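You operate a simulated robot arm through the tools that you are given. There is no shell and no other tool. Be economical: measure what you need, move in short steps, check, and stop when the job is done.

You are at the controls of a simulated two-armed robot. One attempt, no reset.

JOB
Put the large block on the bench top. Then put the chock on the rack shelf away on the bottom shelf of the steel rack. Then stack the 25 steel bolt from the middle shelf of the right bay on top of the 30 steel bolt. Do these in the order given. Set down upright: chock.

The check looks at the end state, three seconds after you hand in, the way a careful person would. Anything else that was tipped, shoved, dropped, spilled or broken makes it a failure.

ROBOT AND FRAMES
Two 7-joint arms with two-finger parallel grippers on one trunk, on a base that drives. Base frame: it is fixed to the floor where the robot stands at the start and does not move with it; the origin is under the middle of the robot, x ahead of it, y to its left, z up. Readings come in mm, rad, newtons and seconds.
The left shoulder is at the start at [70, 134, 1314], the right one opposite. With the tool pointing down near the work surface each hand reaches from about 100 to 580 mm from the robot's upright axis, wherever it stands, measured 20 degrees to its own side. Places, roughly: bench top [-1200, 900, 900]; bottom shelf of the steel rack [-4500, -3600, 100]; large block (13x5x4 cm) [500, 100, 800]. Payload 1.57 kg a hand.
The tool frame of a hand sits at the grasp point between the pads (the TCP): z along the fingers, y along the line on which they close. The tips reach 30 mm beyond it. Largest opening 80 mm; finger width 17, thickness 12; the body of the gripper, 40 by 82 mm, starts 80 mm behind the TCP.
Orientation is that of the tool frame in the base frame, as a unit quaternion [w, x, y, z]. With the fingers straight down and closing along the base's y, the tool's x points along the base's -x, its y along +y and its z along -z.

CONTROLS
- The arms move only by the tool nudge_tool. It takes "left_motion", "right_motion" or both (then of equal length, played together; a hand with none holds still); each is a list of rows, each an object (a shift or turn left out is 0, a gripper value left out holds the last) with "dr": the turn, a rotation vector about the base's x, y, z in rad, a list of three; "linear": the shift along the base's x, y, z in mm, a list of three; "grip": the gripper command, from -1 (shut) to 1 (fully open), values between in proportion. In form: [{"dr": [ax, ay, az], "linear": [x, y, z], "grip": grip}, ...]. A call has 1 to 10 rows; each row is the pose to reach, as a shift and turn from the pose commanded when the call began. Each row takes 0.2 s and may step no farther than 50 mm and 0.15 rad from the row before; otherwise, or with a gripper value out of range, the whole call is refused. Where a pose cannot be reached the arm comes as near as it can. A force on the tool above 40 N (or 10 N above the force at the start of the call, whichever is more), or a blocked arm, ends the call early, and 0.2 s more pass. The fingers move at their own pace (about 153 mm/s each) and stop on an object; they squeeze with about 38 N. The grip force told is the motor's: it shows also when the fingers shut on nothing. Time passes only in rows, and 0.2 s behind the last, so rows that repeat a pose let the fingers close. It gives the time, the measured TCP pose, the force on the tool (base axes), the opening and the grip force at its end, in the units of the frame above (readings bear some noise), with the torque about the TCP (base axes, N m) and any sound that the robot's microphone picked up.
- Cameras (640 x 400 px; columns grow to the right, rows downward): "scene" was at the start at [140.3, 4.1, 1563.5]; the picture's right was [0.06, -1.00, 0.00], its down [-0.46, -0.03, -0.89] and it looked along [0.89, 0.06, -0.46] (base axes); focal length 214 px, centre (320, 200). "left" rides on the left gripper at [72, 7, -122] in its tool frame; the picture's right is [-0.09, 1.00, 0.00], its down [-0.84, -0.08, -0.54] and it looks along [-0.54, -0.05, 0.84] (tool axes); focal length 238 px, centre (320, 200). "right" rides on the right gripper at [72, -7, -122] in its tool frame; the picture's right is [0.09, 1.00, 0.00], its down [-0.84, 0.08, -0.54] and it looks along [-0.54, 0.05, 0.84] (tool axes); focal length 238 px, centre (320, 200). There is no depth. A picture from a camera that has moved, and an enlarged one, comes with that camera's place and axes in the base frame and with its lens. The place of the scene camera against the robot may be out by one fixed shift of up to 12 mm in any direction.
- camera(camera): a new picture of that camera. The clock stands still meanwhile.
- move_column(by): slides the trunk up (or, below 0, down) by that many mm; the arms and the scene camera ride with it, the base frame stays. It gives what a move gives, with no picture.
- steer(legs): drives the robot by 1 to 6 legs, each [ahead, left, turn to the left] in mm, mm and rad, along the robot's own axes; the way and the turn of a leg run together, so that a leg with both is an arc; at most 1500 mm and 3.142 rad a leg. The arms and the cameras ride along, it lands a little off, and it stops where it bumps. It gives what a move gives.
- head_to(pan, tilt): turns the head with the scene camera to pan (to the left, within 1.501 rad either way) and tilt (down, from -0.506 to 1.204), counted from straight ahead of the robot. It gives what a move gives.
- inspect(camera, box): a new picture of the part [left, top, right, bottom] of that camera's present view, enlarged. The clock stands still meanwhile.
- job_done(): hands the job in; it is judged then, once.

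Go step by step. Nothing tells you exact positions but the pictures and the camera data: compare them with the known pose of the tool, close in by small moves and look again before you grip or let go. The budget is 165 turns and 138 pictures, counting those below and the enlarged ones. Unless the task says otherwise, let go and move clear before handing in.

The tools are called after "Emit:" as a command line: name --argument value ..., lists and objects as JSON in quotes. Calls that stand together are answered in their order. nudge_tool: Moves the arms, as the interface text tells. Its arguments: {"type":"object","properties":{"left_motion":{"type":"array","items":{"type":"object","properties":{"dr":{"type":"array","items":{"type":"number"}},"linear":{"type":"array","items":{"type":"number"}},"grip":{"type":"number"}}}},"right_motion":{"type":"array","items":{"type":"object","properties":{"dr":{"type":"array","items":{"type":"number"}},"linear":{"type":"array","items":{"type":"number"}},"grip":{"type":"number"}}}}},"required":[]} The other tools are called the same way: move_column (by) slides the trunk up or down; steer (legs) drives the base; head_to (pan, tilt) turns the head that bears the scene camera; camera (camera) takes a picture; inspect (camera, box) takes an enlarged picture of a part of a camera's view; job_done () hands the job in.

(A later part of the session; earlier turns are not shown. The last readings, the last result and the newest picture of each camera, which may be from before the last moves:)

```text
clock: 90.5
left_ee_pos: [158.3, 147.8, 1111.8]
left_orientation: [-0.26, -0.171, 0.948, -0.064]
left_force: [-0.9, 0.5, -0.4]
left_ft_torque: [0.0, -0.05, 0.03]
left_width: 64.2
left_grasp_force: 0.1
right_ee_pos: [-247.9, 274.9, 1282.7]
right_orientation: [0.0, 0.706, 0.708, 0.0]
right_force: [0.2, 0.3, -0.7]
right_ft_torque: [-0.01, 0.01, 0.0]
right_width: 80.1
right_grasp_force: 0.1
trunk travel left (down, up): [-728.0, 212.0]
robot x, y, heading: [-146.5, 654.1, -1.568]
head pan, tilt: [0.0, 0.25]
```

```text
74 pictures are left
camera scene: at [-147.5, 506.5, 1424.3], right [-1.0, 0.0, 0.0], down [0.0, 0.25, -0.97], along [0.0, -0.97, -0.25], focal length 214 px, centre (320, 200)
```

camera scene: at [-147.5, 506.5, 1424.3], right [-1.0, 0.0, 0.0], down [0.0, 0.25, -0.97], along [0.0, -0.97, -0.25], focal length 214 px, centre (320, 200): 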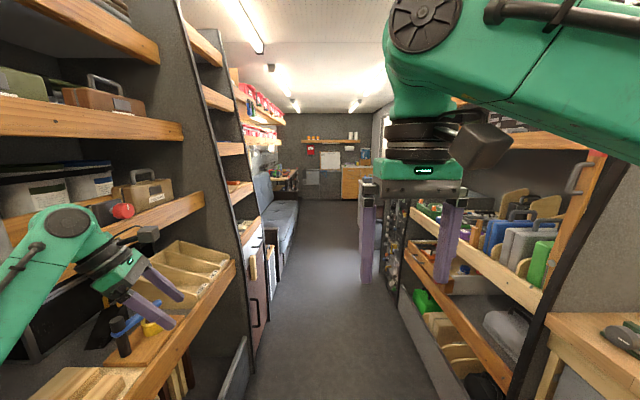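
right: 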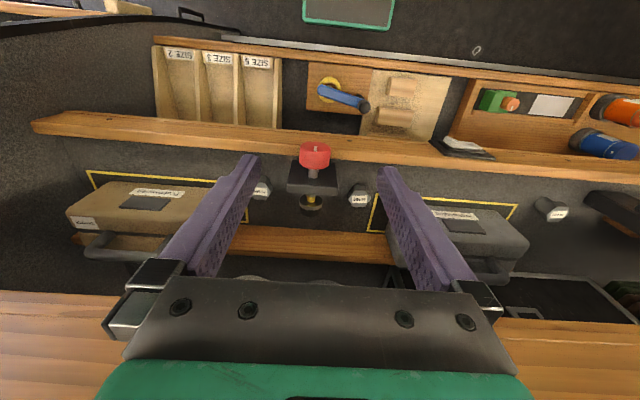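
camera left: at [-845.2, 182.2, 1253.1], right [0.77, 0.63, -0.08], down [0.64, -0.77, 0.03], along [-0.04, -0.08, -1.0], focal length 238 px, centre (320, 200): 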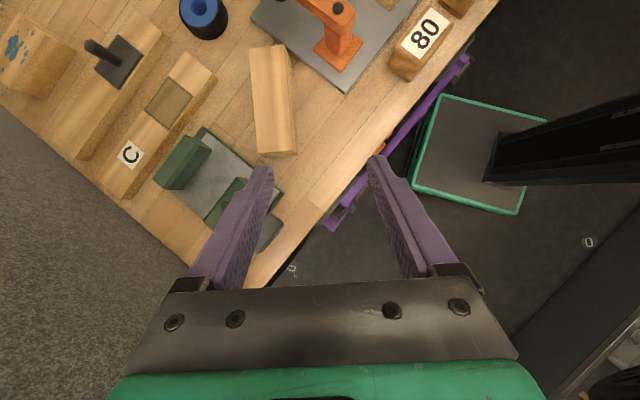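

Tuck the left hand, drive down the corridor and look for the exit/rack.

Emit:
nudge_tool --left_motion '[{"linear": [-30, 25, 20]}, {"linear": [-60, 50, 40]}, {"linear": [-90, 75, 60]}, {"linear": [-120, 95, 80]}, {"linear": [-145, 110, 100]}]'

Emit:
steer --legs '[[1400, -80, 0], [1400, 0, 0]]'

Emit:
head_to --pan -0.9 --tilt 0.2

Emit:
camera --camera "scene"

```text
clock: 91.7
left_ee_pos: [12.1, 258.8, 1210.5]
left_orientation: [-0.262, -0.172, 0.948, -0.063]
left_force: [0.3, -0.2, 0.4]
left_ft_torque: [0.01, 0.01, 0.02]
left_width: 64.1
left_grasp_force: 0.1
right_ee_pos: [-248.5, 276.9, 1282.3]
right_orientation: [0.001, 0.706, 0.708, 0.0]
right_force: [0.0, 0.4, 0.1]
right_ft_torque: [-0.02, -0.02, 0.03]
right_width: 79.9
right_grasp_force: 0.1
trunk travel left (down, up): [-728.0, 212.0]
robot x, y, heading: [-147.8, 651.3, -1.57]
head pan, tilt: [0.0, 0.25]
```

```text
clock: 105.2
left_ee_pos: [-20.8, -2526.4, 1210.1]
left_orientation: [-0.26, -0.178, 0.947, -0.066]
left_force: [-0.1, 0.3, 0.3]
left_ft_torque: [-0.02, -0.01, -0.02]
left_width: 64.1
left_grasp_force: 0.1
right_ee_pos: [-282.2, -2512.2, 1281.8]
right_orientation: [-0.001, 0.701, 0.714, -0.001]
right_force: [-0.8, 0.3, 0.1]
right_ft_torque: [-0.03, 0.02, 0.01]
right_width: 80.1
right_grasp_force: 0.0
trunk travel left (down, up): [-728.0, 212.0]
robot x, y, heading: [-187.4, -2136.2, -1.556]
head pan, tilt: [0.0, 0.25]
```

```text
clock: 106.5
left_ee_pos: [-21.2, -2527.0, 1209.4]
left_orientation: [-0.26, -0.178, 0.947, -0.066]
left_force: [0.1, 0.5, -0.1]
left_ft_torque: [0.01, 0.02, -0.01]
left_width: 63.9
left_grasp_force: 0.0
right_ee_pos: [-283.0, -2512.9, 1282.3]
right_orientation: [0.0, 0.701, 0.713, 0.0]
right_force: [-0.2, -0.4, 0.4]
right_ft_torque: [0.0, 0.01, -0.01]
right_width: 79.8
right_grasp_force: 0.0
trunk travel left (down, up): [-728.0, 212.0]
robot x, y, heading: [-188.4, -2135.8, -1.555]
head pan, tilt: [-0.901, 0.201]
```

```text
73 pictures are left
camera scene: at [-258.1, -2246.3, 1429.0], right [-0.63, 0.77, 0.0], down [0.15, 0.13, -0.98], along [-0.76, -0.62, -0.2], focal length 214 px, centre (320, 200)
```

scene: 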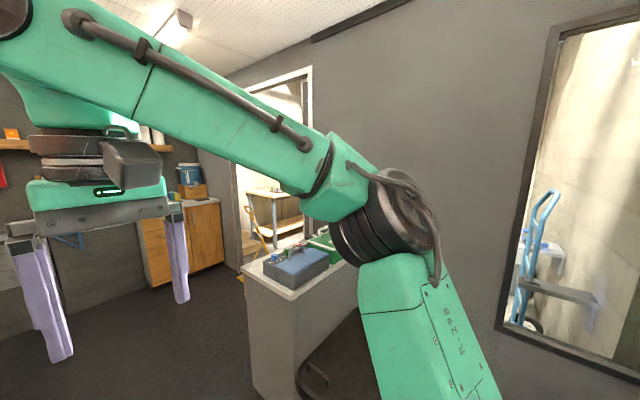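

A doorway is ahead on the right. Drive further and look.

Emit:
steer --legs '[[1300, 0, 0]]'

Emit:
head_to --pan -1.5 --tilt 0.3

Emit:
camera --camera "scene"

```text
clock: 113.0
left_ee_pos: [-10.2, -3832.8, 1209.4]
left_orientation: [-0.259, -0.173, 0.948, -0.064]
left_force: [0.0, 0.0, 0.6]
left_ft_torque: [-0.03, 0.02, 0.0]
left_width: 64.1
left_grasp_force: 0.0
right_ee_pos: [-272.2, -3815.7, 1281.6]
right_orientation: [0.0, 0.705, 0.709, -0.001]
right_force: [0.2, 0.4, -0.3]
right_ft_torque: [0.02, 0.01, -0.01]
right_width: 80.1
right_grasp_force: 0.1
trunk travel left (down, up): [-728.0, 212.0]
robot x, y, heading: [-171.5, -3441.6, -1.563]
head pan, tilt: [-0.901, 0.201]
```

```text
clock: 114.0
left_ee_pos: [-10.3, -3833.3, 1210.7]
left_orientation: [-0.26, -0.173, 0.948, -0.064]
left_force: [-0.5, 1.3, 0.1]
left_ft_torque: [-0.01, 0.0, 0.02]
left_width: 63.9
left_grasp_force: 0.1
right_ee_pos: [-271.9, -3816.6, 1282.7]
right_orientation: [0.0, 0.705, 0.709, -0.001]
right_force: [0.1, -0.2, 0.6]
right_ft_torque: [0.06, 0.01, -0.03]
right_width: 80.1
right_grasp_force: 0.1
trunk travel left (down, up): [-728.0, 212.0]
robot x, y, heading: [-173.7, -3438.3, -1.565]
head pan, tilt: [-1.499, 0.3]
```

```text
72 pictures are left
camera scene: at [-265.1, -3499.1, 1419.7], right [-0.08, 1.0, 0.0], down [0.29, 0.02, -0.96], along [-0.95, -0.07, -0.3], focal length 214 px, centre (320, 200)
```

scene: 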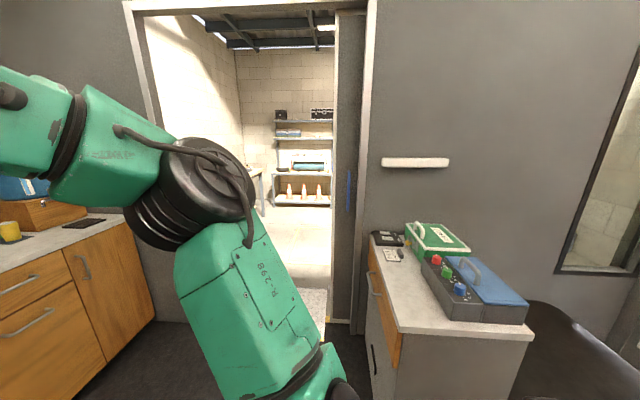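

The door is on the right (y≈-4850…-3550) with the steel rack beyond. Drive ahead, turn right and look.

Emit:
steer --legs '[[650, 0, 0], [0, 0, -1.577]]'

Emit:
head_to --pan 0.0 --tilt 0.3

Emit:
camera --camera "scene"

```text
clock: 121.5
left_ee_pos: [-562.6, -4254.3, 1210.1]
left_orientation: [-0.229, 0.552, 0.79, 0.139]
left_force: [0.1, 0.4, -0.3]
left_ft_torque: [0.02, 0.01, 0.0]
left_width: 64.0
left_grasp_force: 0.1
right_ee_pos: [-543.5, -3992.5, 1282.0]
right_orientation: [-0.001, 1.0, -0.001, -0.001]
right_force: [0.6, 0.2, -0.3]
right_ft_torque: [-0.01, 0.01, 0.01]
right_width: 80.1
right_grasp_force: 0.1
trunk travel left (down, up): [-728.0, 212.0]
robot x, y, heading: [-168.3, -4096.8, 3.14]
head pan, tilt: [-1.499, 0.3]
```

```text
clock: 123.1
left_ee_pos: [-562.2, -4253.9, 1210.9]
left_orientation: [-0.229, 0.551, 0.791, 0.139]
left_force: [0.6, -0.7, 1.2]
left_ft_torque: [0.0, 0.0, -0.02]
left_width: 64.1
left_grasp_force: 0.0
right_ee_pos: [-543.0, -3991.8, 1281.8]
right_orientation: [-0.002, 1.0, -0.001, 0.0]
right_force: [0.0, -0.1, -0.3]
right_ft_torque: [-0.01, 0.0, 0.02]
right_width: 80.3
right_grasp_force: 0.0
trunk travel left (down, up): [-728.0, 212.0]
robot x, y, heading: [-166.9, -4095.2, 3.14]
head pan, tilt: [0.0, 0.3]
```

```text
71 pictures are left
camera scene: at [-312.6, -4097.3, 1419.7], right [0.0, 1.0, 0.0], down [0.3, 0.0, -0.96], along [-0.96, 0.0, -0.3], focal length 214 px, centre (320, 200)
```

scene: 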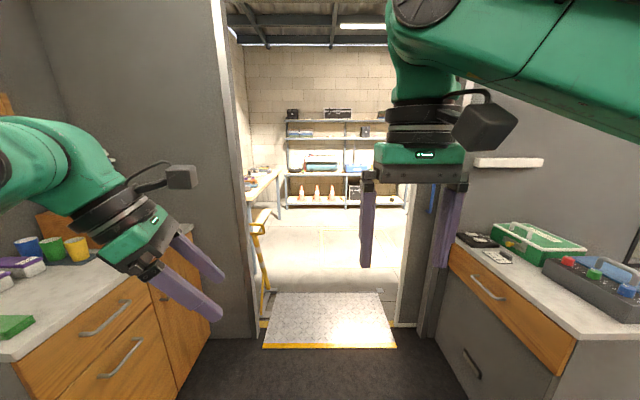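

Drive through the doorway (center y≈-4020).

Emit:
steer --legs '[[300, -75, 0], [1200, 0, 0], [500, 0, 0]]'

Emit:
camera --camera "scene"

```text
clock: 133.4
left_ee_pos: [-2553.5, -4187.1, 1212.8]
left_orientation: [-0.233, 0.544, 0.795, 0.136]
left_force: [0.1, 0.2, 0.6]
left_ft_torque: [-0.04, 0.06, 0.05]
left_width: 64.1
left_grasp_force: 0.1
right_ee_pos: [-2537.8, -3926.5, 1283.9]
right_orientation: [-0.001, 1.0, 0.007, -0.003]
right_force: [1.2, -0.7, -0.2]
right_ft_torque: [-0.02, 0.06, -0.01]
right_width: 79.8
right_grasp_force: 0.1
trunk travel left (down, up): [-728.0, 212.0]
robot x, y, heading: [-2165.1, -4024.0, -3.124]
head pan, tilt: [0.0, 0.3]
```

```text
70 pictures are left
camera scene: at [-2304.2, -4027.7, 1420.4], right [-0.01, 1.0, 0.0], down [0.29, 0.0, -0.96], along [-0.96, -0.01, -0.29], focal length 214 px, centre (320, 200)
```

scene: 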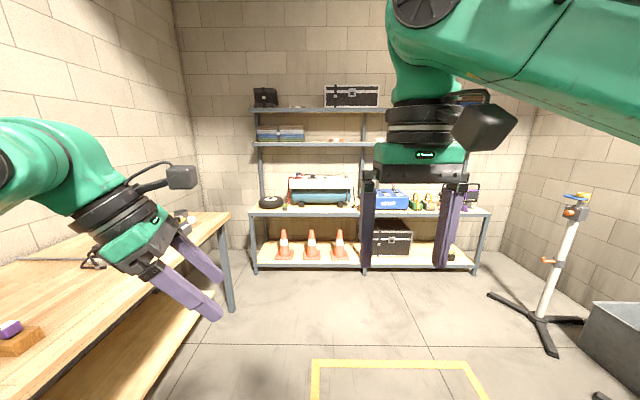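

The steel rack is ahead (front x≈-4200). Drive closer and shift right.

Emit:
steer --legs '[[900, -450, -0.02]]'

Emit:
camera --camera "scene"

```text
clock: 138.6
left_ee_pos: [-3470.4, -3731.1, 1210.6]
left_orientation: [-0.23, 0.553, 0.789, 0.14]
left_force: [-1.1, 0.1, 0.5]
left_ft_torque: [-0.01, 0.02, -0.01]
left_width: 64.2
left_grasp_force: 0.0
right_ee_pos: [-3450.5, -3470.1, 1282.8]
right_orientation: [-0.001, 1.0, -0.004, -0.001]
right_force: [0.1, -0.4, 0.3]
right_ft_torque: [-0.01, -0.02, -0.02]
right_width: 80.0
right_grasp_force: 0.1
trunk travel left (down, up): [-728.0, 212.0]
robot x, y, heading: [-3070.6, -3575.6, 3.129]
head pan, tilt: [0.0, 0.3]
```

```text
69 pictures are left
camera scene: at [-3219.0, -3576.3, 1419.8], right [0.01, 1.0, 0.0], down [0.3, 0.0, -0.96], along [-0.96, 0.01, -0.3], focal length 214 px, centre (320, 200)
```

scene: 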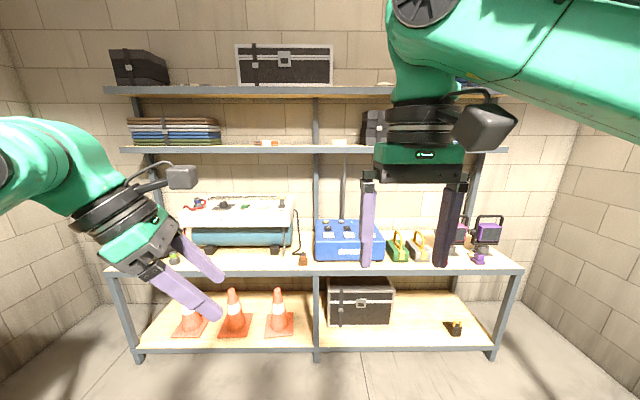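

Emit:
inspect --camera "scene" --box '[380, 200, 540, 350]'

Emit:
inspect --camera "scene" --box '[140, 190, 340, 345]'

```text
2.67 times, centred on (460, 275) of scene
camera zoom: at [-3219.0, -3576.3, 1419.8], right [0.01, 1.0, 0.0], down [0.3, 0.0, -0.96], along [-0.96, 0.01, -0.3], focal length 572 px, centre (-53, 0)
```

zoom: 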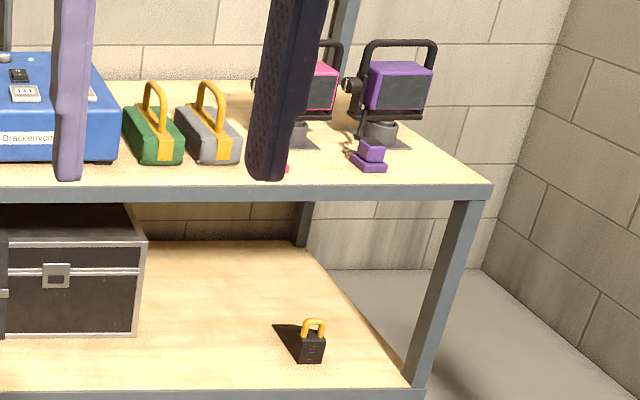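

```text
2.58 times, centred on (240, 268) of scene
camera zoom: at [-3219.0, -3576.3, 1419.8], right [0.01, 1.0, 0.0], down [0.3, 0.0, -0.96], along [-0.96, 0.01, -0.3], focal length 554 px, centre (526, 26)
```

zoom: 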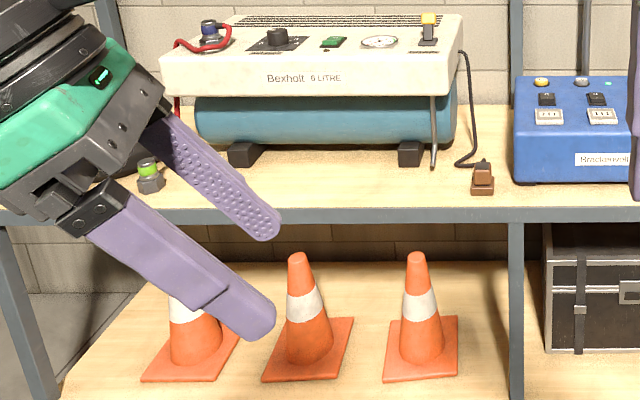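

A black chock with yellow handle already lies on the bottom shelf; the van's shelf holds another one. I'll look closer at the green/grey items here to be sure which is meant.

Emit:
steer --legs '[[350, -450, 0]]'

Emit:
head_to --pan -0.2 --tilt 0.75

Emit:
camera --camera "scene"

```text
clock: 141.9
left_ee_pos: [-3815.0, -3283.9, 1209.7]
left_orientation: [-0.231, 0.551, 0.79, 0.139]
left_force: [-0.6, 0.4, 0.4]
left_ft_torque: [-0.03, 0.01, 0.0]
left_width: 64.2
left_grasp_force: 0.0
right_ee_pos: [-3795.7, -3024.0, 1282.8]
right_orientation: [-0.001, 1.0, 0.0, -0.001]
right_force: [-0.4, 0.0, -0.2]
right_ft_torque: [-0.03, 0.0, 0.02]
right_width: 80.2
right_grasp_force: 0.1
trunk travel left (down, up): [-728.0, 212.0]
robot x, y, heading: [-3421.8, -3124.9, 3.139]
head pan, tilt: [0.0, 0.3]
```

```text
clock: 142.8
left_ee_pos: [-3815.4, -3282.6, 1209.9]
left_orientation: [-0.229, 0.551, 0.79, 0.139]
left_force: [-0.5, 0.0, 0.0]
left_ft_torque: [0.0, 0.0, 0.02]
left_width: 64.1
left_grasp_force: 0.0
right_ee_pos: [-3796.8, -3021.4, 1281.4]
right_orientation: [-0.001, 1.0, -0.001, 0.0]
right_force: [0.3, -0.2, 0.8]
right_ft_torque: [0.0, 0.01, -0.01]
right_width: 80.0
right_grasp_force: 0.1
trunk travel left (down, up): [-728.0, 212.0]
robot x, y, heading: [-3424.6, -3126.4, 3.141]
head pan, tilt: [-0.201, 0.75]
```

```text
66 pictures are left
camera scene: at [-3553.4, -3110.7, 1379.4], right [0.2, 0.98, 0.0], down [0.67, -0.14, -0.73], along [-0.72, 0.15, -0.68], focal length 214 px, centre (320, 200)
```

scene: 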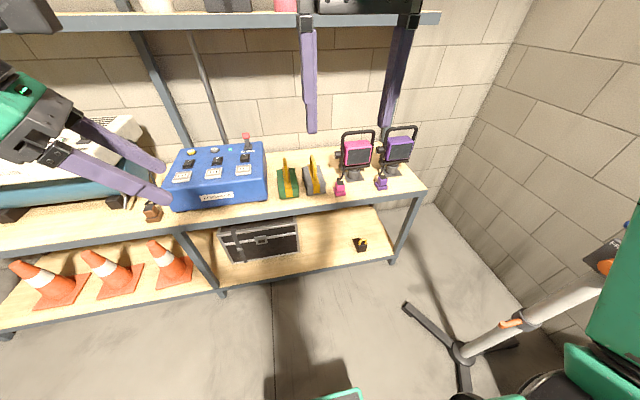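

Emit:
inspect --camera "scene" --box '[260, 140, 400, 260]'

```text
3.33 times, centred on (330, 200) of scene
camera zoom: at [-3553.4, -3110.7, 1379.4], right [0.2, 0.98, 0.0], down [0.67, -0.14, -0.73], along [-0.72, 0.15, -0.68], focal length 715 px, centre (287, 200)
```

zoom: 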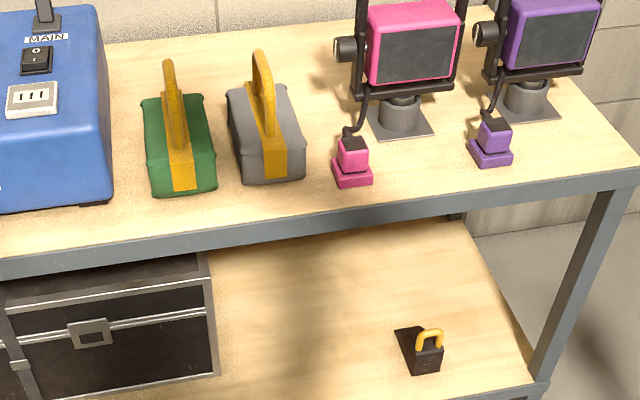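

Those are bags; so the chock to put away is the one on the van's rack shelf. The bottom shelf here has free space around (-4330,-2850). Drive back to the van.

Emit:
steer --legs '[[-350, 450, 0], [-900, 450, 0], [-1000, 0, 0], [-1000, 0, 0]]'

Emit:
steer --legs '[[0, 0, -1.57]]'

```text
clock: 160.4
left_ee_pos: [-568.8, -4199.6, 1209.8]
left_orientation: [-0.228, 0.552, 0.789, 0.14]
left_force: [0.0, -0.5, 1.1]
left_ft_torque: [0.0, 0.0, -0.01]
left_width: 64.0
left_grasp_force: 0.2
right_ee_pos: [-549.0, -3939.6, 1281.8]
right_orientation: [0.0, 1.0, -0.001, 0.0]
right_force: [-0.6, 0.5, 0.1]
right_ft_torque: [-0.02, 0.02, 0.0]
right_width: 80.0
right_grasp_force: 0.0
trunk travel left (down, up): [-728.0, 212.0]
robot x, y, heading: [-174.2, -4040.6, 3.138]
head pan, tilt: [-0.201, 0.75]
```

```text
clock: 164.6
left_ee_pos: [-333.5, -3649.6, 1210.5]
left_orientation: [-0.063, 0.948, 0.171, 0.262]
left_force: [0.2, 0.7, 0.2]
left_ft_torque: [0.0, -0.04, -0.01]
left_width: 64.0
left_grasp_force: 0.0
right_ee_pos: [-71.8, -3666.9, 1282.4]
right_orientation: [-0.001, 0.71, -0.705, 0.0]
right_force: [0.0, -0.2, 0.1]
right_ft_torque: [-0.03, -0.03, -0.01]
right_width: 80.2
right_grasp_force: 0.1
trunk travel left (down, up): [-728.0, 212.0]
robot x, y, heading: [-171.7, -4042.1, 1.574]
head pan, tilt: [-0.201, 0.75]
```

Emit:
steer --legs '[[1350, 25, 0], [1350, 25, 0], [1290, 30, 0], [0, 0, -1.574]]'

Emit:
head_to --pan -0.15 --tilt 0.6

Emit:
camera --camera "scene"

Emit:
camera --camera "right"

```text
clock: 187.6
left_ee_pos: [163.6, 101.0, 1210.1]
left_orientation: [0.14, 0.789, -0.553, 0.229]
left_force: [0.4, 1.0, 0.5]
left_ft_torque: [0.04, 0.0, 0.03]
left_width: 64.3
left_grasp_force: 0.1
right_ee_pos: [142.8, -158.5, 1282.7]
right_orientation: [0.0, 0.002, 1.0, -0.001]
right_force: [0.1, 0.8, -0.2]
right_ft_torque: [0.0, -0.02, -0.01]
right_width: 80.1
right_grasp_force: 0.0
trunk travel left (down, up): [-728.0, 212.0]
robot x, y, heading: [-231.0, -53.1, -0.01]
head pan, tilt: [-0.201, 0.75]
```

```text
clock: 188.3
left_ee_pos: [163.6, 101.3, 1209.5]
left_orientation: [0.14, 0.789, -0.553, 0.228]
left_force: [-0.8, 0.5, -0.1]
left_ft_torque: [0.0, -0.02, 0.02]
left_width: 64.0
left_grasp_force: 0.0
right_ee_pos: [143.5, -158.7, 1283.1]
right_orientation: [0.0, 0.002, 1.0, -0.001]
right_force: [-0.1, 0.5, -1.1]
right_ft_torque: [0.0, 0.0, -0.06]
right_width: 80.2
right_grasp_force: 0.0
trunk travel left (down, up): [-728.0, 212.0]
robot x, y, heading: [-232.5, -56.1, -0.006]
head pan, tilt: [-0.15, 0.6]
```

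```text
64 pictures are left
camera scene: at [-95.8, -70.0, 1392.1], right [-0.16, -0.99, 0.0], down [-0.56, 0.09, -0.82], along [0.81, -0.13, -0.57], focal length 214 px, centre (320, 200)
```

scene: 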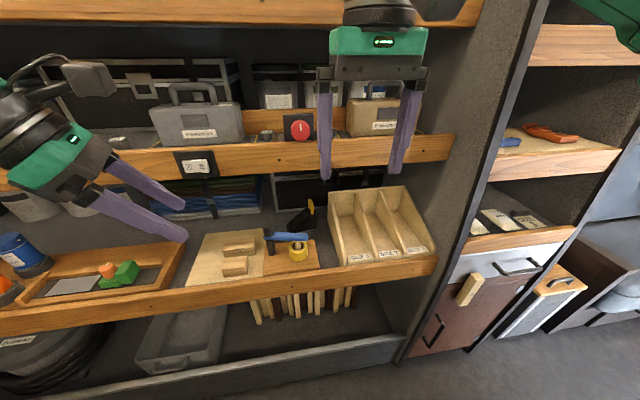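

```text
63 pictures are left
camera right: at [71.4, -165.5, 1403.5], right [-0.09, 1.0, 0.0], down [0.84, 0.07, 0.54], along [0.54, 0.05, -0.84], focal length 238 px, centre (320, 200)
```

right: 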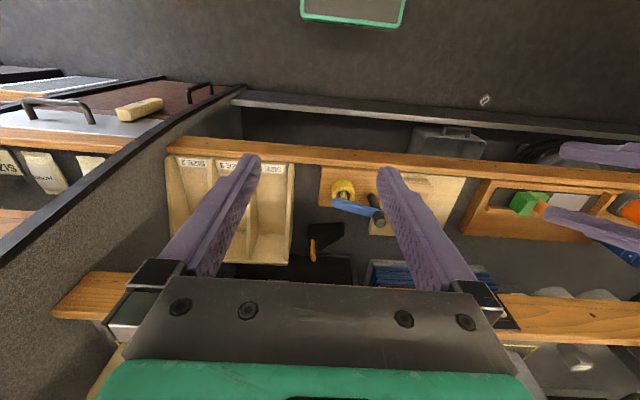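

Zoom on the chock from both cameras to triangulate the handle.

Emit:
inspect --camera "scene" --box '[260, 180, 360, 270]'

Emit:
inspect --camera "right" --box '[270, 170, 400, 280]'

```text
4.44 times, centred on (310, 225) of scene
camera zoom: at [-95.8, -70.0, 1392.1], right [-0.16, -0.99, 0.0], down [-0.56, 0.09, -0.82], along [0.81, -0.13, -0.57], focal length 953 px, centre (364, 89)
```

zoom: 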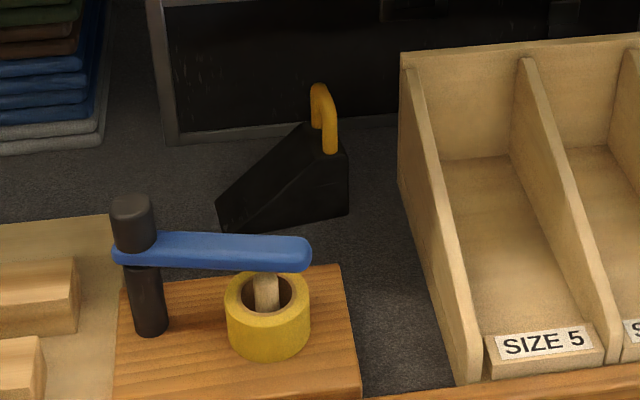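

```text
3.64 times, centred on (335, 225) of right
camera zoom: at [71.4, -165.5, 1403.5], right [-0.09, 1.0, 0.0], down [0.84, 0.07, 0.54], along [0.54, 0.05, -0.84], focal length 867 px, centre (266, 109)
```

zoom: 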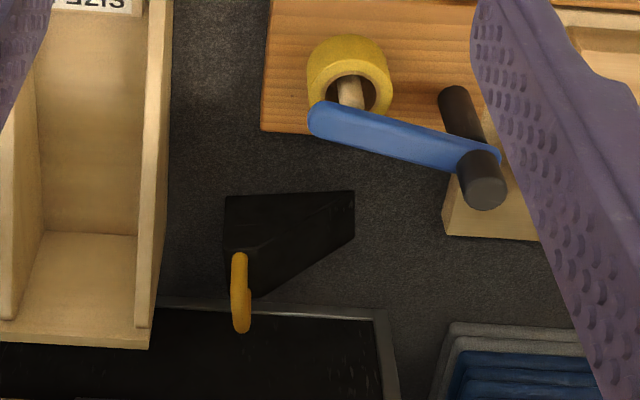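

Handle arch lies in the x–z plane at y≈-144, x≈568–625, z≈863–905; mallet handle end at (394,-108,910). I'll use the right hand tilted 45° forward, closing along y. First move the left hand aside, and tilt/lower the right hand.

Emit:
nudge_tool --left_motion '[{"linear": [-15, 30, 0]}, {"linear": [-30, 60, 0]}, {"linear": [-45, 90, 0]}, {"linear": [-60, 120, 0]}, {"linear": [-80, 150, 0]}, {"linear": [-80, 150, 0]}, {"linear": [-80, 150, 0]}]' --right_motion '[{"dr": [0, -0.13, 0], "linear": [0, 0, -40]}, {"dr": [0, -0.26, 0], "linear": [0, 0, -80]}, {"dr": [0, -0.39, 0], "linear": [0, 0, -120]}, {"dr": [0, -0.52, 0], "linear": [0, 0, -160]}, {"dr": [0, -0.65, 0], "linear": [0, 0, -200]}, {"dr": [0, -0.785, 0], "linear": [0, 0, -245]}, {"dr": [0, -0.785, 0], "linear": [0, 12, -290]}]'

Emit:
camera --camera "scene"

```text
clock: 189.9
left_ee_pos: [83.2, 253.2, 1209.3]
left_orientation: [0.14, 0.789, -0.552, 0.23]
left_force: [0.0, -0.9, -0.6]
left_ft_torque: [0.0, 0.0, -0.02]
left_width: 64.1
left_grasp_force: 0.1
right_ee_pos: [198.0, -144.5, 1082.6]
right_orientation: [0.318, 0.002, 0.948, 0.001]
right_force: [0.3, 0.1, 0.8]
right_ft_torque: [0.01, -0.01, 0.01]
right_width: 80.0
right_grasp_force: 0.0
right hand out of reach, approached as far as the arm can: row 4, 5, 6, 7
trunk travel left (down, up): [-728.0, 212.0]
robot x, y, heading: [-232.2, -52.1, -0.011]
head pan, tilt: [-0.15, 0.6]
```

```text
60 pictures are left
camera scene: at [-96.1, -69.8, 1392.2], right [-0.16, -0.99, 0.0], down [-0.56, 0.09, -0.83], along [0.81, -0.13, -0.56], focal length 214 px, centre (320, 200)
```

scene: 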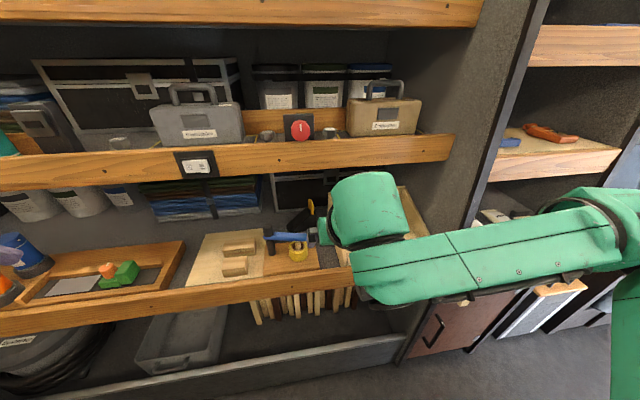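

Too close to the body; extend forward first and lower.

Emit:
nudge_tool --right_motion '[{"linear": [40, 0, -10]}, {"linear": [80, 0, -30]}, {"linear": [110, 0, -60]}, {"linear": [130, 0, -90], "dr": [0, -0.07, 0]}, {"linear": [140, 0, -100], "dr": [0, -0.14, 0]}]'

Emit:
camera --camera "right"

```text
clock: 191.1
left_ee_pos: [83.8, 251.8, 1210.0]
left_orientation: [0.139, 0.79, -0.552, 0.23]
left_force: [-0.4, -0.1, 0.1]
left_ft_torque: [-0.02, 0.01, 0.0]
left_width: 64.0
left_grasp_force: 0.0
right_ee_pos: [339.8, -144.0, 981.8]
right_orientation: [0.383, 0.002, 0.924, -0.001]
right_force: [0.6, -0.6, -0.5]
right_ft_torque: [-0.04, 0.0, 0.0]
right_width: 80.0
right_grasp_force: 0.0
trunk travel left (down, up): [-728.0, 212.0]
robot x, y, heading: [-233.9, -52.5, -0.009]
head pan, tilt: [-0.15, 0.6]
```

```text
59 pictures are left
camera right: at [202.6, -151.8, 1016.4], right [-0.06, 1.0, -0.06], down [0.21, 0.07, 0.98], along [0.98, 0.05, -0.21], focal length 238 px, centre (320, 200)
```

right: 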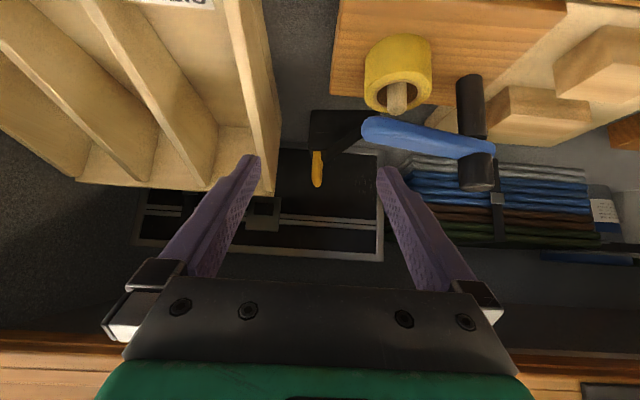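

Handle top ≈905 at y≈-141. Drive in partially, then descend while checking.

Emit:
steer --legs '[[120, 0, 0.009]]'

Emit:
nudge_tool --right_motion '[{"linear": [10, 0, -25], "grip": 0.5}, {"linear": [20, 0, -50]}, {"linear": [35, 0, -75]}]'

Emit:
camera --camera "right"

Emit:
camera --camera "scene"

```text
clock: 192.4
left_ee_pos: [198.8, 255.5, 1209.6]
left_orientation: [0.139, 0.791, -0.55, 0.23]
left_force: [0.2, -0.1, -0.3]
left_ft_torque: [-0.04, 0.02, -0.06]
left_width: 64.2
left_grasp_force: 0.1
right_ee_pos: [460.1, -139.8, 982.2]
right_orientation: [0.384, -0.002, 0.923, 0.002]
right_force: [0.0, 0.1, 0.1]
right_ft_torque: [0.01, 0.0, -0.01]
right_width: 80.0
right_grasp_force: 0.1
trunk travel left (down, up): [-728.0, 212.0]
robot x, y, heading: [-114.0, -57.8, 0.002]
head pan, tilt: [-0.15, 0.6]
```

```text
clock: 193.2
left_ee_pos: [201.3, 254.1, 1208.5]
left_orientation: [0.139, 0.792, -0.549, 0.23]
left_force: [0.5, -0.2, -0.1]
left_ft_torque: [0.01, 0.01, 0.0]
left_width: 64.1
left_grasp_force: 0.0
right_ee_pos: [496.4, -141.2, 905.4]
right_orientation: [0.383, -0.001, 0.924, 0.001]
right_force: [0.3, 0.8, -0.7]
right_ft_torque: [0.0, 0.02, -0.04]
right_width: 60.1
right_grasp_force: 0.2
trunk travel left (down, up): [-728.0, 212.0]
robot x, y, heading: [-110.1, -52.7, 0.003]
head pan, tilt: [-0.15, 0.6]
```

```text
58 pictures are left
camera right: at [359.3, -148.6, 941.0], right [-0.07, 1.0, -0.06], down [0.21, 0.08, 0.97], along [0.98, 0.05, -0.21], focal length 238 px, centre (320, 200)
```

right: 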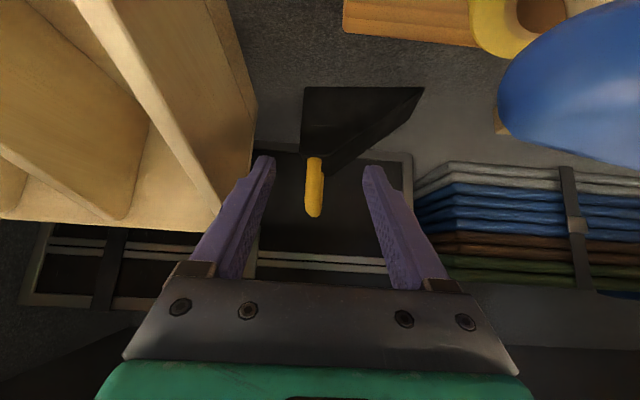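

```text
57 pictures are left
camera scene: at [25.5, -68.7, 1392.1], right [-0.15, -0.99, 0.0], down [-0.56, 0.08, -0.82], along [0.82, -0.12, -0.57], focal length 214 px, centre (320, 200)
```

scene: 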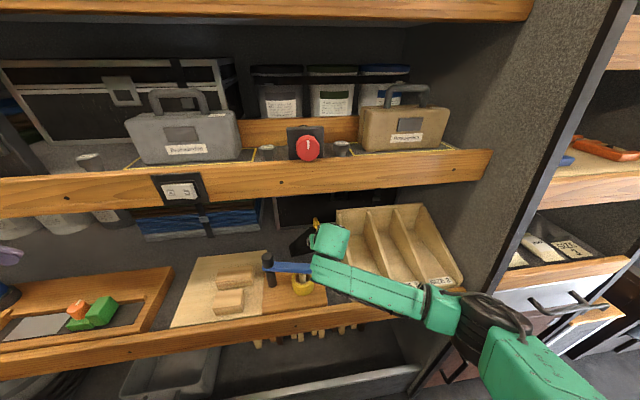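

Clean view: handle centered between the fingers. Drive 80 mm more and finish with small nudges.

Emit:
steer --legs '[[75, 0, 0]]'

Emit:
camera --camera "right"

```text
clock: 194.2
left_ee_pos: [273.3, 254.6, 1211.0]
left_orientation: [0.138, 0.791, -0.549, 0.23]
left_force: [-0.2, -0.5, -0.7]
left_ft_torque: [-0.03, -0.03, 0.01]
left_width: 64.1
left_grasp_force: 0.0
right_ee_pos: [568.6, -140.2, 909.0]
right_orientation: [0.383, -0.003, 0.924, 0.003]
right_force: [-0.3, 0.5, 0.2]
right_ft_torque: [-0.02, 0.0, -0.02]
right_width: 59.9
right_grasp_force: 0.1
trunk travel left (down, up): [-728.0, 212.0]
robot x, y, heading: [-37.6, -52.2, 0.004]
head pan, tilt: [-0.15, 0.6]
```

```text
56 pictures are left
camera right: at [431.1, -148.3, 942.4], right [-0.07, 1.0, -0.06], down [0.21, 0.08, 0.98], along [0.98, 0.06, -0.21], focal length 238 px, centre (320, 200)
```

right: 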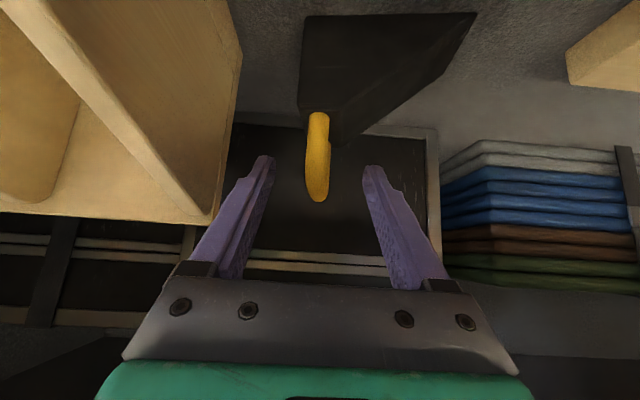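

Emit:
nudge_tool --right_motion '[{"linear": [8, 0, -6]}, {"linear": [16, 0, -12]}, {"linear": [24, 0, -18]}]'

Emit:
camera --camera "right"

```text
clock: 195.0
left_ee_pos: [276.3, 255.2, 1209.6]
left_orientation: [0.139, 0.792, -0.549, 0.23]
left_force: [-0.1, -0.1, 1.0]
left_ft_torque: [-0.05, 0.04, 0.02]
left_width: 63.8
left_grasp_force: 0.1
right_ee_pos: [593.3, -140.2, 887.2]
right_orientation: [0.383, -0.002, 0.924, 0.003]
right_force: [-0.1, -0.3, 0.2]
right_ft_torque: [-0.02, -0.01, -0.03]
right_width: 60.0
right_grasp_force: 0.0
trunk travel left (down, up): [-728.0, 212.0]
robot x, y, heading: [-38.0, -53.6, -0.002]
head pan, tilt: [-0.15, 0.6]
```

```text
55 pictures are left
camera right: at [456.9, -148.3, 922.7], right [-0.07, 1.0, -0.06], down [0.21, 0.08, 0.97], along [0.98, 0.06, -0.21], focal length 238 px, centre (320, 200)
```

right: 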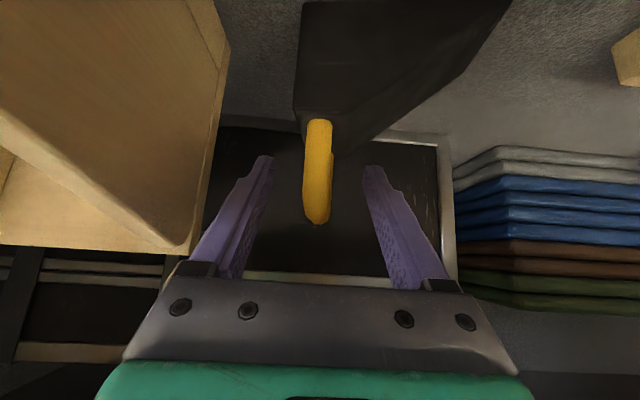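

Fingers straddle the handle. Close and check, then a slight lift.

Emit:
nudge_tool --right_motion '[{"grip": -0.2}, {"grip": -0.6}, {"grip": -1}, {"grip": -1}]'

Emit:
nudge_tool --right_motion '[{"linear": [0, 0, 8]}, {"linear": [0, 0, 20]}, {"linear": [0, 0, 30]}]'

Emit:
camera --camera "right"

Emit:
inspect --camera "scene" --box '[220, 180, 380, 280]'

```text
clock: 196.0
left_ee_pos: [273.4, 254.5, 1210.0]
left_orientation: [0.139, 0.791, -0.549, 0.23]
left_force: [0.0, 0.4, -0.4]
left_ft_torque: [0.03, -0.01, -0.02]
left_width: 64.2
left_grasp_force: 0.1
right_ee_pos: [592.8, -139.7, 888.3]
right_orientation: [0.383, -0.003, 0.924, 0.002]
right_force: [-0.4, 1.7, 0.0]
right_ft_torque: [0.0, -0.08, 0.05]
right_width: 13.9
right_grasp_force: 30.6
trunk travel left (down, up): [-728.0, 212.0]
robot x, y, heading: [-36.5, -49.8, -0.001]
head pan, tilt: [-0.15, 0.6]
```

```text
clock: 196.8
left_ee_pos: [276.0, 254.9, 1209.6]
left_orientation: [0.139, 0.791, -0.55, 0.228]
left_force: [0.1, 0.3, 0.4]
left_ft_torque: [0.02, -0.01, 0.02]
left_width: 63.7
left_grasp_force: 0.0
right_ee_pos: [593.9, -139.9, 918.8]
right_orientation: [0.382, -0.001, 0.924, 0.002]
right_force: [-0.5, 1.2, -5.5]
right_ft_torque: [-0.12, 0.0, -0.01]
right_width: 13.9
right_grasp_force: 30.1
trunk travel left (down, up): [-728.0, 212.0]
robot x, y, heading: [-37.9, -51.1, 0.001]
head pan, tilt: [-0.15, 0.6]
```

```text
54 pictures are left
camera right: at [457.4, -149.0, 953.2], right [-0.07, 1.0, -0.06], down [0.21, 0.08, 0.97], along [0.98, 0.05, -0.21], focal length 238 px, centre (320, 200)
```

right: 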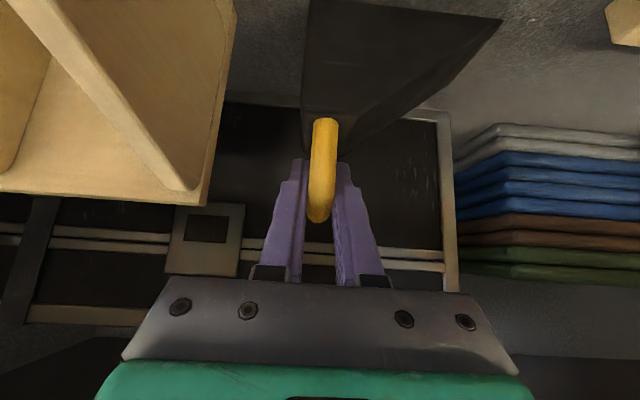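

```text
4.00 times, centred on (300, 230) of scene
camera zoom: at [99.6, -69.0, 1392.0], right [-0.15, -0.99, 0.0], down [-0.56, 0.08, -0.82], along [0.82, -0.12, -0.57], focal length 858 px, centre (400, 80)
```

zoom: 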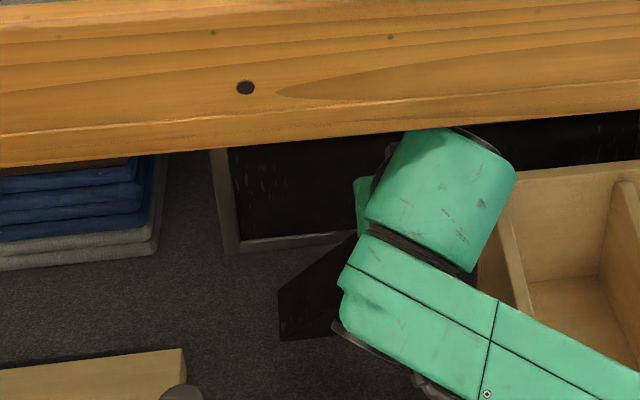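

Chock lifted (≈0.55 kg). I must clear the mallet handle (z≈925) while staying under the shelf rail, so retreat along a curved path: back then up.

Emit:
nudge_tool --right_motion '[{"linear": [-35, 0, -4]}, {"linear": [-60, 0, 5]}, {"linear": [-78, 0, 30]}, {"linear": [-94, 0, 60]}]'

Emit:
camera --camera "right"

Emit:
camera --camera "scene"

```text
clock: 197.8
left_ee_pos: [275.3, 255.7, 1210.3]
left_orientation: [0.139, 0.791, -0.549, 0.231]
left_force: [0.3, -0.4, 0.0]
left_ft_torque: [-0.01, 0.02, 0.02]
left_width: 64.0
left_grasp_force: 0.1
right_ee_pos: [499.4, -138.9, 979.4]
right_orientation: [0.382, -0.001, 0.924, 0.002]
right_force: [0.3, -0.2, -4.6]
right_ft_torque: [-0.06, 0.01, 0.01]
right_width: 13.8
right_grasp_force: 30.3
trunk travel left (down, up): [-728.0, 212.0]
robot x, y, heading: [-36.9, -52.0, -0.002]
head pan, tilt: [-0.15, 0.6]
```

```text
52 pictures are left
camera right: at [361.8, -147.6, 1013.7], right [-0.07, 1.0, -0.06], down [0.21, 0.08, 0.98], along [0.98, 0.05, -0.21], focal length 238 px, centre (320, 200)
```

right: 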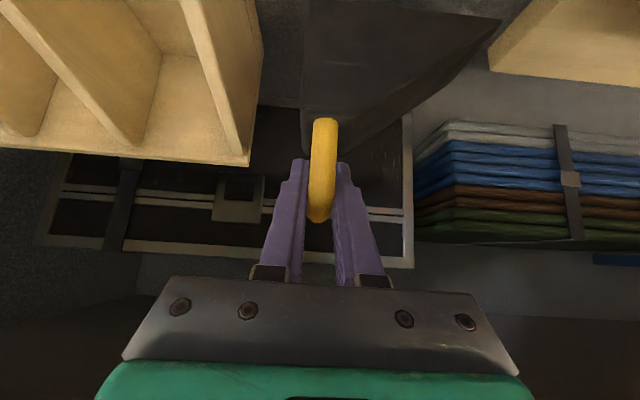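

```text
51 pictures are left
camera scene: at [98.1, -68.6, 1392.2], right [-0.15, -0.99, 0.0], down [-0.56, 0.08, -0.83], along [0.82, -0.12, -0.56], focal length 214 px, centre (320, 200)
```

scene: 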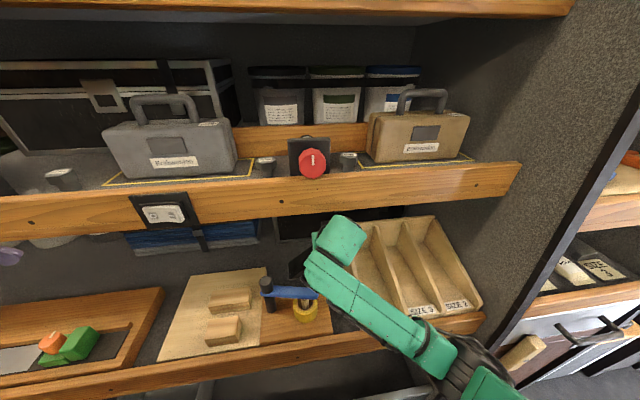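

Emit:
nudge_tool --right_motion '[{"linear": [-20, 0, 31]}, {"linear": [-40, 0, 66]}, {"linear": [-58, 0, 100]}, {"linear": [-85, 0, 130]}]'

Emit:
inspect --camera "scene" --box '[200, 180, 400, 330]'

```text
clock: 198.8
left_ee_pos: [274.3, 254.3, 1209.8]
left_orientation: [0.138, 0.792, -0.549, 0.229]
left_force: [0.0, 0.4, 0.6]
left_ft_torque: [-0.02, -0.02, -0.04]
left_width: 64.2
left_grasp_force: 0.1
right_ee_pos: [413.6, -142.2, 1104.5]
right_orientation: [0.379, -0.003, 0.926, 0.0]
right_force: [-7.3, -3.0, -20.9]
right_ft_torque: [-0.1, 0.37, -0.07]
right_width: 13.8
right_grasp_force: 30.4
trunk travel left (down, up): [-728.0, 212.0]
robot x, y, heading: [-37.4, -55.8, 0.002]
head pan, tilt: [-0.15, 0.6]
```

```text
2.67 times, centred on (300, 255) of scene
camera zoom: at [99.4, -70.3, 1391.5], right [-0.15, -0.99, 0.0], down [-0.56, 0.08, -0.82], along [0.82, -0.12, -0.57], focal length 572 px, centre (373, 53)
```

zoom: 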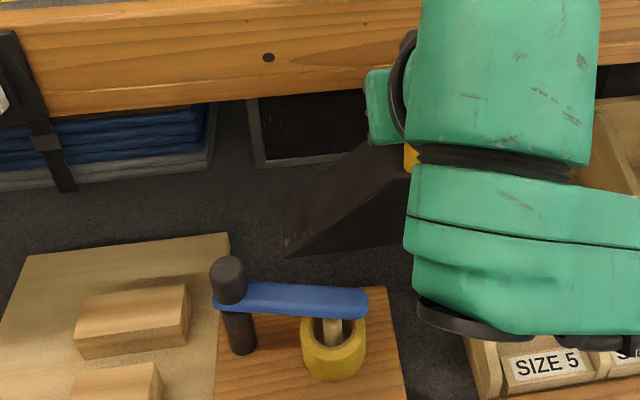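

The handle is touching the rail's underside; lower slightly, then back out.

Emit:
nudge_tool --right_motion '[{"linear": [0, 0, -20]}, {"linear": [-20, 0, -26]}]'

Emit:
steer --legs '[[-80, 0, 0]]'

Emit:
camera --camera "scene"

Emit:
camera --camera "right"

```text
clock: 199.4
left_ee_pos: [274.4, 255.4, 1210.1]
left_orientation: [0.138, 0.792, -0.549, 0.23]
left_force: [0.1, -0.2, 0.9]
left_ft_torque: [-0.02, 0.02, 0.03]
left_width: 64.0
left_grasp_force: 0.1
right_ee_pos: [399.0, -138.4, 1082.8]
right_orientation: [0.382, -0.001, 0.924, 0.002]
right_force: [-0.7, -0.3, -5.0]
right_ft_torque: [-0.12, 0.02, -0.03]
right_width: 13.8
right_grasp_force: 30.7
right hand out of reach, approached as far as the arm can: row 2
trunk travel left (down, up): [-728.0, 212.0]
robot x, y, heading: [-37.3, -51.7, -0.001]
head pan, tilt: [-0.15, 0.6]
```

```text
clock: 200.5
left_ee_pos: [198.3, 253.7, 1208.1]
left_orientation: [0.139, 0.792, -0.549, 0.229]
left_force: [-0.1, -0.5, -0.6]
left_ft_torque: [0.01, 0.0, 0.02]
left_width: 64.2
left_grasp_force: 0.1
right_ee_pos: [321.3, -139.6, 1080.8]
right_orientation: [0.381, -0.002, 0.924, 0.001]
right_force: [-0.4, 0.2, -4.1]
right_ft_torque: [-0.12, 0.03, 0.01]
right_width: 13.7
right_grasp_force: 29.9
trunk travel left (down, up): [-728.0, 212.0]
robot x, y, heading: [-116.3, -52.8, -0.002]
head pan, tilt: [-0.15, 0.6]
```

```text
49 pictures are left
camera scene: at [22.3, -69.2, 1391.8], right [-0.15, -0.99, 0.0], down [-0.56, 0.08, -0.82], along [0.81, -0.12, -0.57], focal length 214 px, centre (320, 200)
```

scene: 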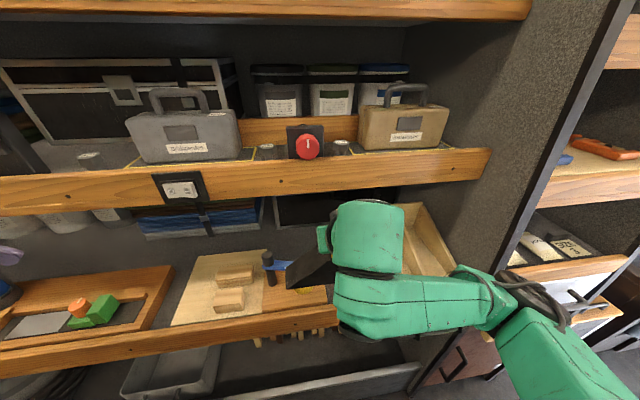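

```text
48 pictures are left
camera right: at [185.1, -146.4, 1116.4], right [-0.07, 1.0, -0.06], down [0.21, 0.08, 0.97], along [0.97, 0.05, -0.22], focal length 238 px, centre (320, 200)
```

right: 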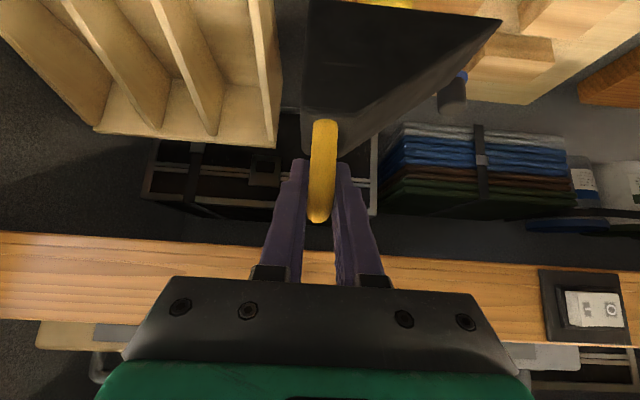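

Chock is secure in the same pose. Bring the left hand in, back up, turn and drive to the steel rack.

Emit:
nudge_tool --left_motion '[{"linear": [15, -35, 0]}, {"linear": [30, -70, 0]}, {"linear": [45, -105, 0]}, {"linear": [60, -130, 0]}]'

Emit:
steer --legs '[[-130, 0, 0], [0, 0, -1.57], [1350, 50, 0], [1350, 0, 0], [1300, 0, 0]]'

```text
clock: 201.5
left_ee_pos: [255.3, 123.3, 1210.9]
left_orientation: [0.139, 0.792, -0.549, 0.229]
left_force: [0.6, -0.2, -0.6]
left_ft_torque: [-0.02, 0.04, -0.01]
left_width: 64.1
left_grasp_force: 0.1
right_ee_pos: [320.0, -140.4, 1080.2]
right_orientation: [0.382, -0.002, 0.924, 0.002]
right_force: [-0.9, -0.5, -4.9]
right_ft_torque: [-0.11, 0.01, 0.02]
right_width: 13.7
right_grasp_force: 30.3
trunk travel left (down, up): [-728.0, 212.0]
robot x, y, heading: [-113.4, -54.0, 0.006]
head pan, tilt: [-0.15, 0.6]
```

```text
clock: 225.5
left_ee_pos: [19.3, -4444.6, 1210.1]
left_orientation: [-0.261, -0.172, 0.948, -0.064]
left_force: [-0.9, -0.3, 0.3]
left_ft_torque: [0.04, 0.01, 0.03]
left_width: 63.9
left_grasp_force: 0.0
right_ee_pos: [-244.1, -4508.4, 1081.6]
right_orientation: [0.271, 0.653, 0.655, -0.268]
right_force: [0.3, 0.2, -5.9]
right_ft_torque: [0.02, 0.14, 0.0]
right_width: 13.9
right_grasp_force: 30.6
trunk travel left (down, up): [-728.0, 212.0]
robot x, y, heading: [-162.5, -4071.8, -1.567]
head pan, tilt: [-0.15, 0.6]
```

Emit:
steer --legs '[[0, 0, -1.575], [900, -30, 0], [1100, 0, 0]]'

Emit:
camera --camera "right"

```text
clock: 239.3
left_ee_pos: [-2548.1, -4204.8, 1210.3]
left_orientation: [-0.229, 0.552, 0.789, 0.139]
left_force: [-0.2, 0.4, 0.5]
left_ft_torque: [-0.03, 0.0, -0.01]
left_width: 64.0
left_grasp_force: 0.2
right_ee_pos: [-2609.9, -3941.5, 1082.6]
right_orientation: [-0.001, 0.924, -0.003, -0.383]
right_force: [-0.2, 0.3, -4.5]
right_ft_torque: [0.11, -0.01, -0.01]
right_width: 13.8
right_grasp_force: 29.6
trunk travel left (down, up): [-728.0, 212.0]
robot x, y, heading: [-2170.8, -4029.6, 3.132]
head pan, tilt: [-0.15, 0.6]
```

```text
47 pictures are left
camera right: at [-2472.3, -3935.9, 1116.8], right [0.06, -1.0, -0.06], down [-0.21, -0.08, 0.97], along [-0.98, -0.05, -0.21], focal length 238 px, centre (320, 200)
```

right: 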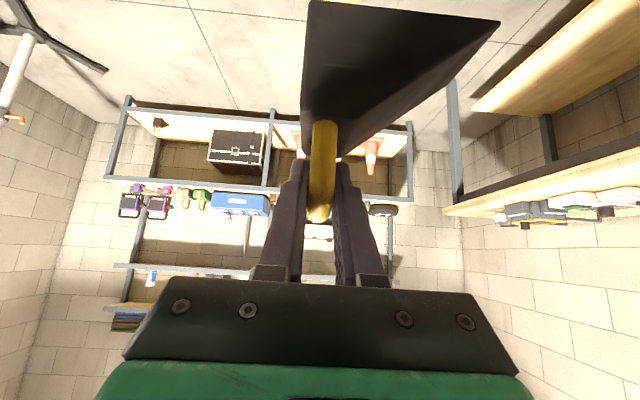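

Chock still held well. Drive to in front of the free stretch of the bottom shelf, then lower the trunk.

Emit:
steer --legs '[[600, -450, 0.01], [600, -600, 0]]'

Emit:
move_column --by -600

Emit:
head_to --pan -0.3 --tilt 0.5

Emit:
camera --camera "scene"

Emit:
camera --camera "right"

```text
clock: 247.5
left_ee_pos: [-3753.1, -3173.4, 1210.8]
left_orientation: [-0.231, 0.541, 0.797, 0.137]
left_force: [0.1, 0.6, -0.4]
left_ft_torque: [0.02, 0.0, -0.01]
left_width: 64.1
left_grasp_force: 0.0
right_ee_pos: [-3822.4, -2911.6, 1082.0]
right_orientation: [0.005, 0.924, 0.01, -0.381]
right_force: [0.1, 0.1, -4.1]
right_ft_torque: [0.08, 0.0, -0.01]
right_width: 13.9
right_grasp_force: 30.2
trunk travel left (down, up): [-728.0, 212.0]
robot x, y, heading: [-3382.5, -2986.2, -3.121]
head pan, tilt: [-0.15, 0.6]
```

```text
refused: -600 is not a number from -400 to 400
```

```text
clock: 248.2
left_ee_pos: [-3754.3, -3174.7, 1209.9]
left_orientation: [-0.23, 0.542, 0.796, 0.137]
left_force: [0.1, -0.3, 0.6]
left_ft_torque: [0.01, 0.01, 0.01]
left_width: 64.0
left_grasp_force: 0.1
right_ee_pos: [-3822.8, -2912.5, 1082.4]
right_orientation: [0.005, 0.924, 0.009, -0.382]
right_force: [0.0, -0.3, -4.8]
right_ft_torque: [0.1, -0.03, -0.02]
right_width: 13.5
right_grasp_force: 30.4
trunk travel left (down, up): [-728.0, 212.0]
robot x, y, heading: [-3383.2, -2985.0, -3.117]
head pan, tilt: [-0.3, 0.499]
```

```text
46 pictures are left
camera scene: at [-3523.4, -2965.3, 1401.1], right [0.28, 0.96, 0.0], down [0.46, -0.13, -0.88], along [-0.84, 0.24, -0.48], focal length 214 px, centre (320, 200)
```

scene: 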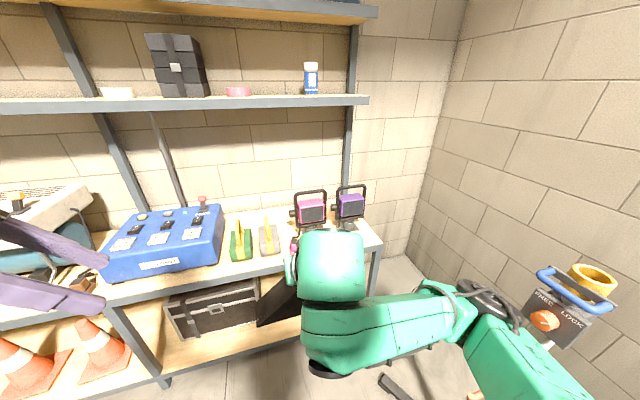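

```text
45 pictures are left
camera right: at [-3685.3, -2902.5, 1116.8], right [0.09, -0.99, -0.06], down [-0.21, -0.08, 0.97], along [-0.97, -0.07, -0.22], focal length 238 px, centre (320, 200)
```

right: 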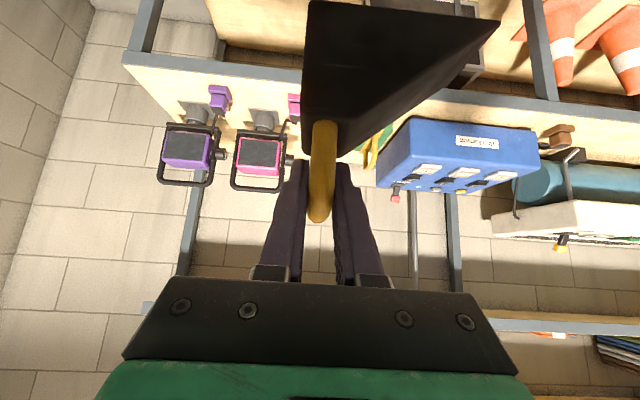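

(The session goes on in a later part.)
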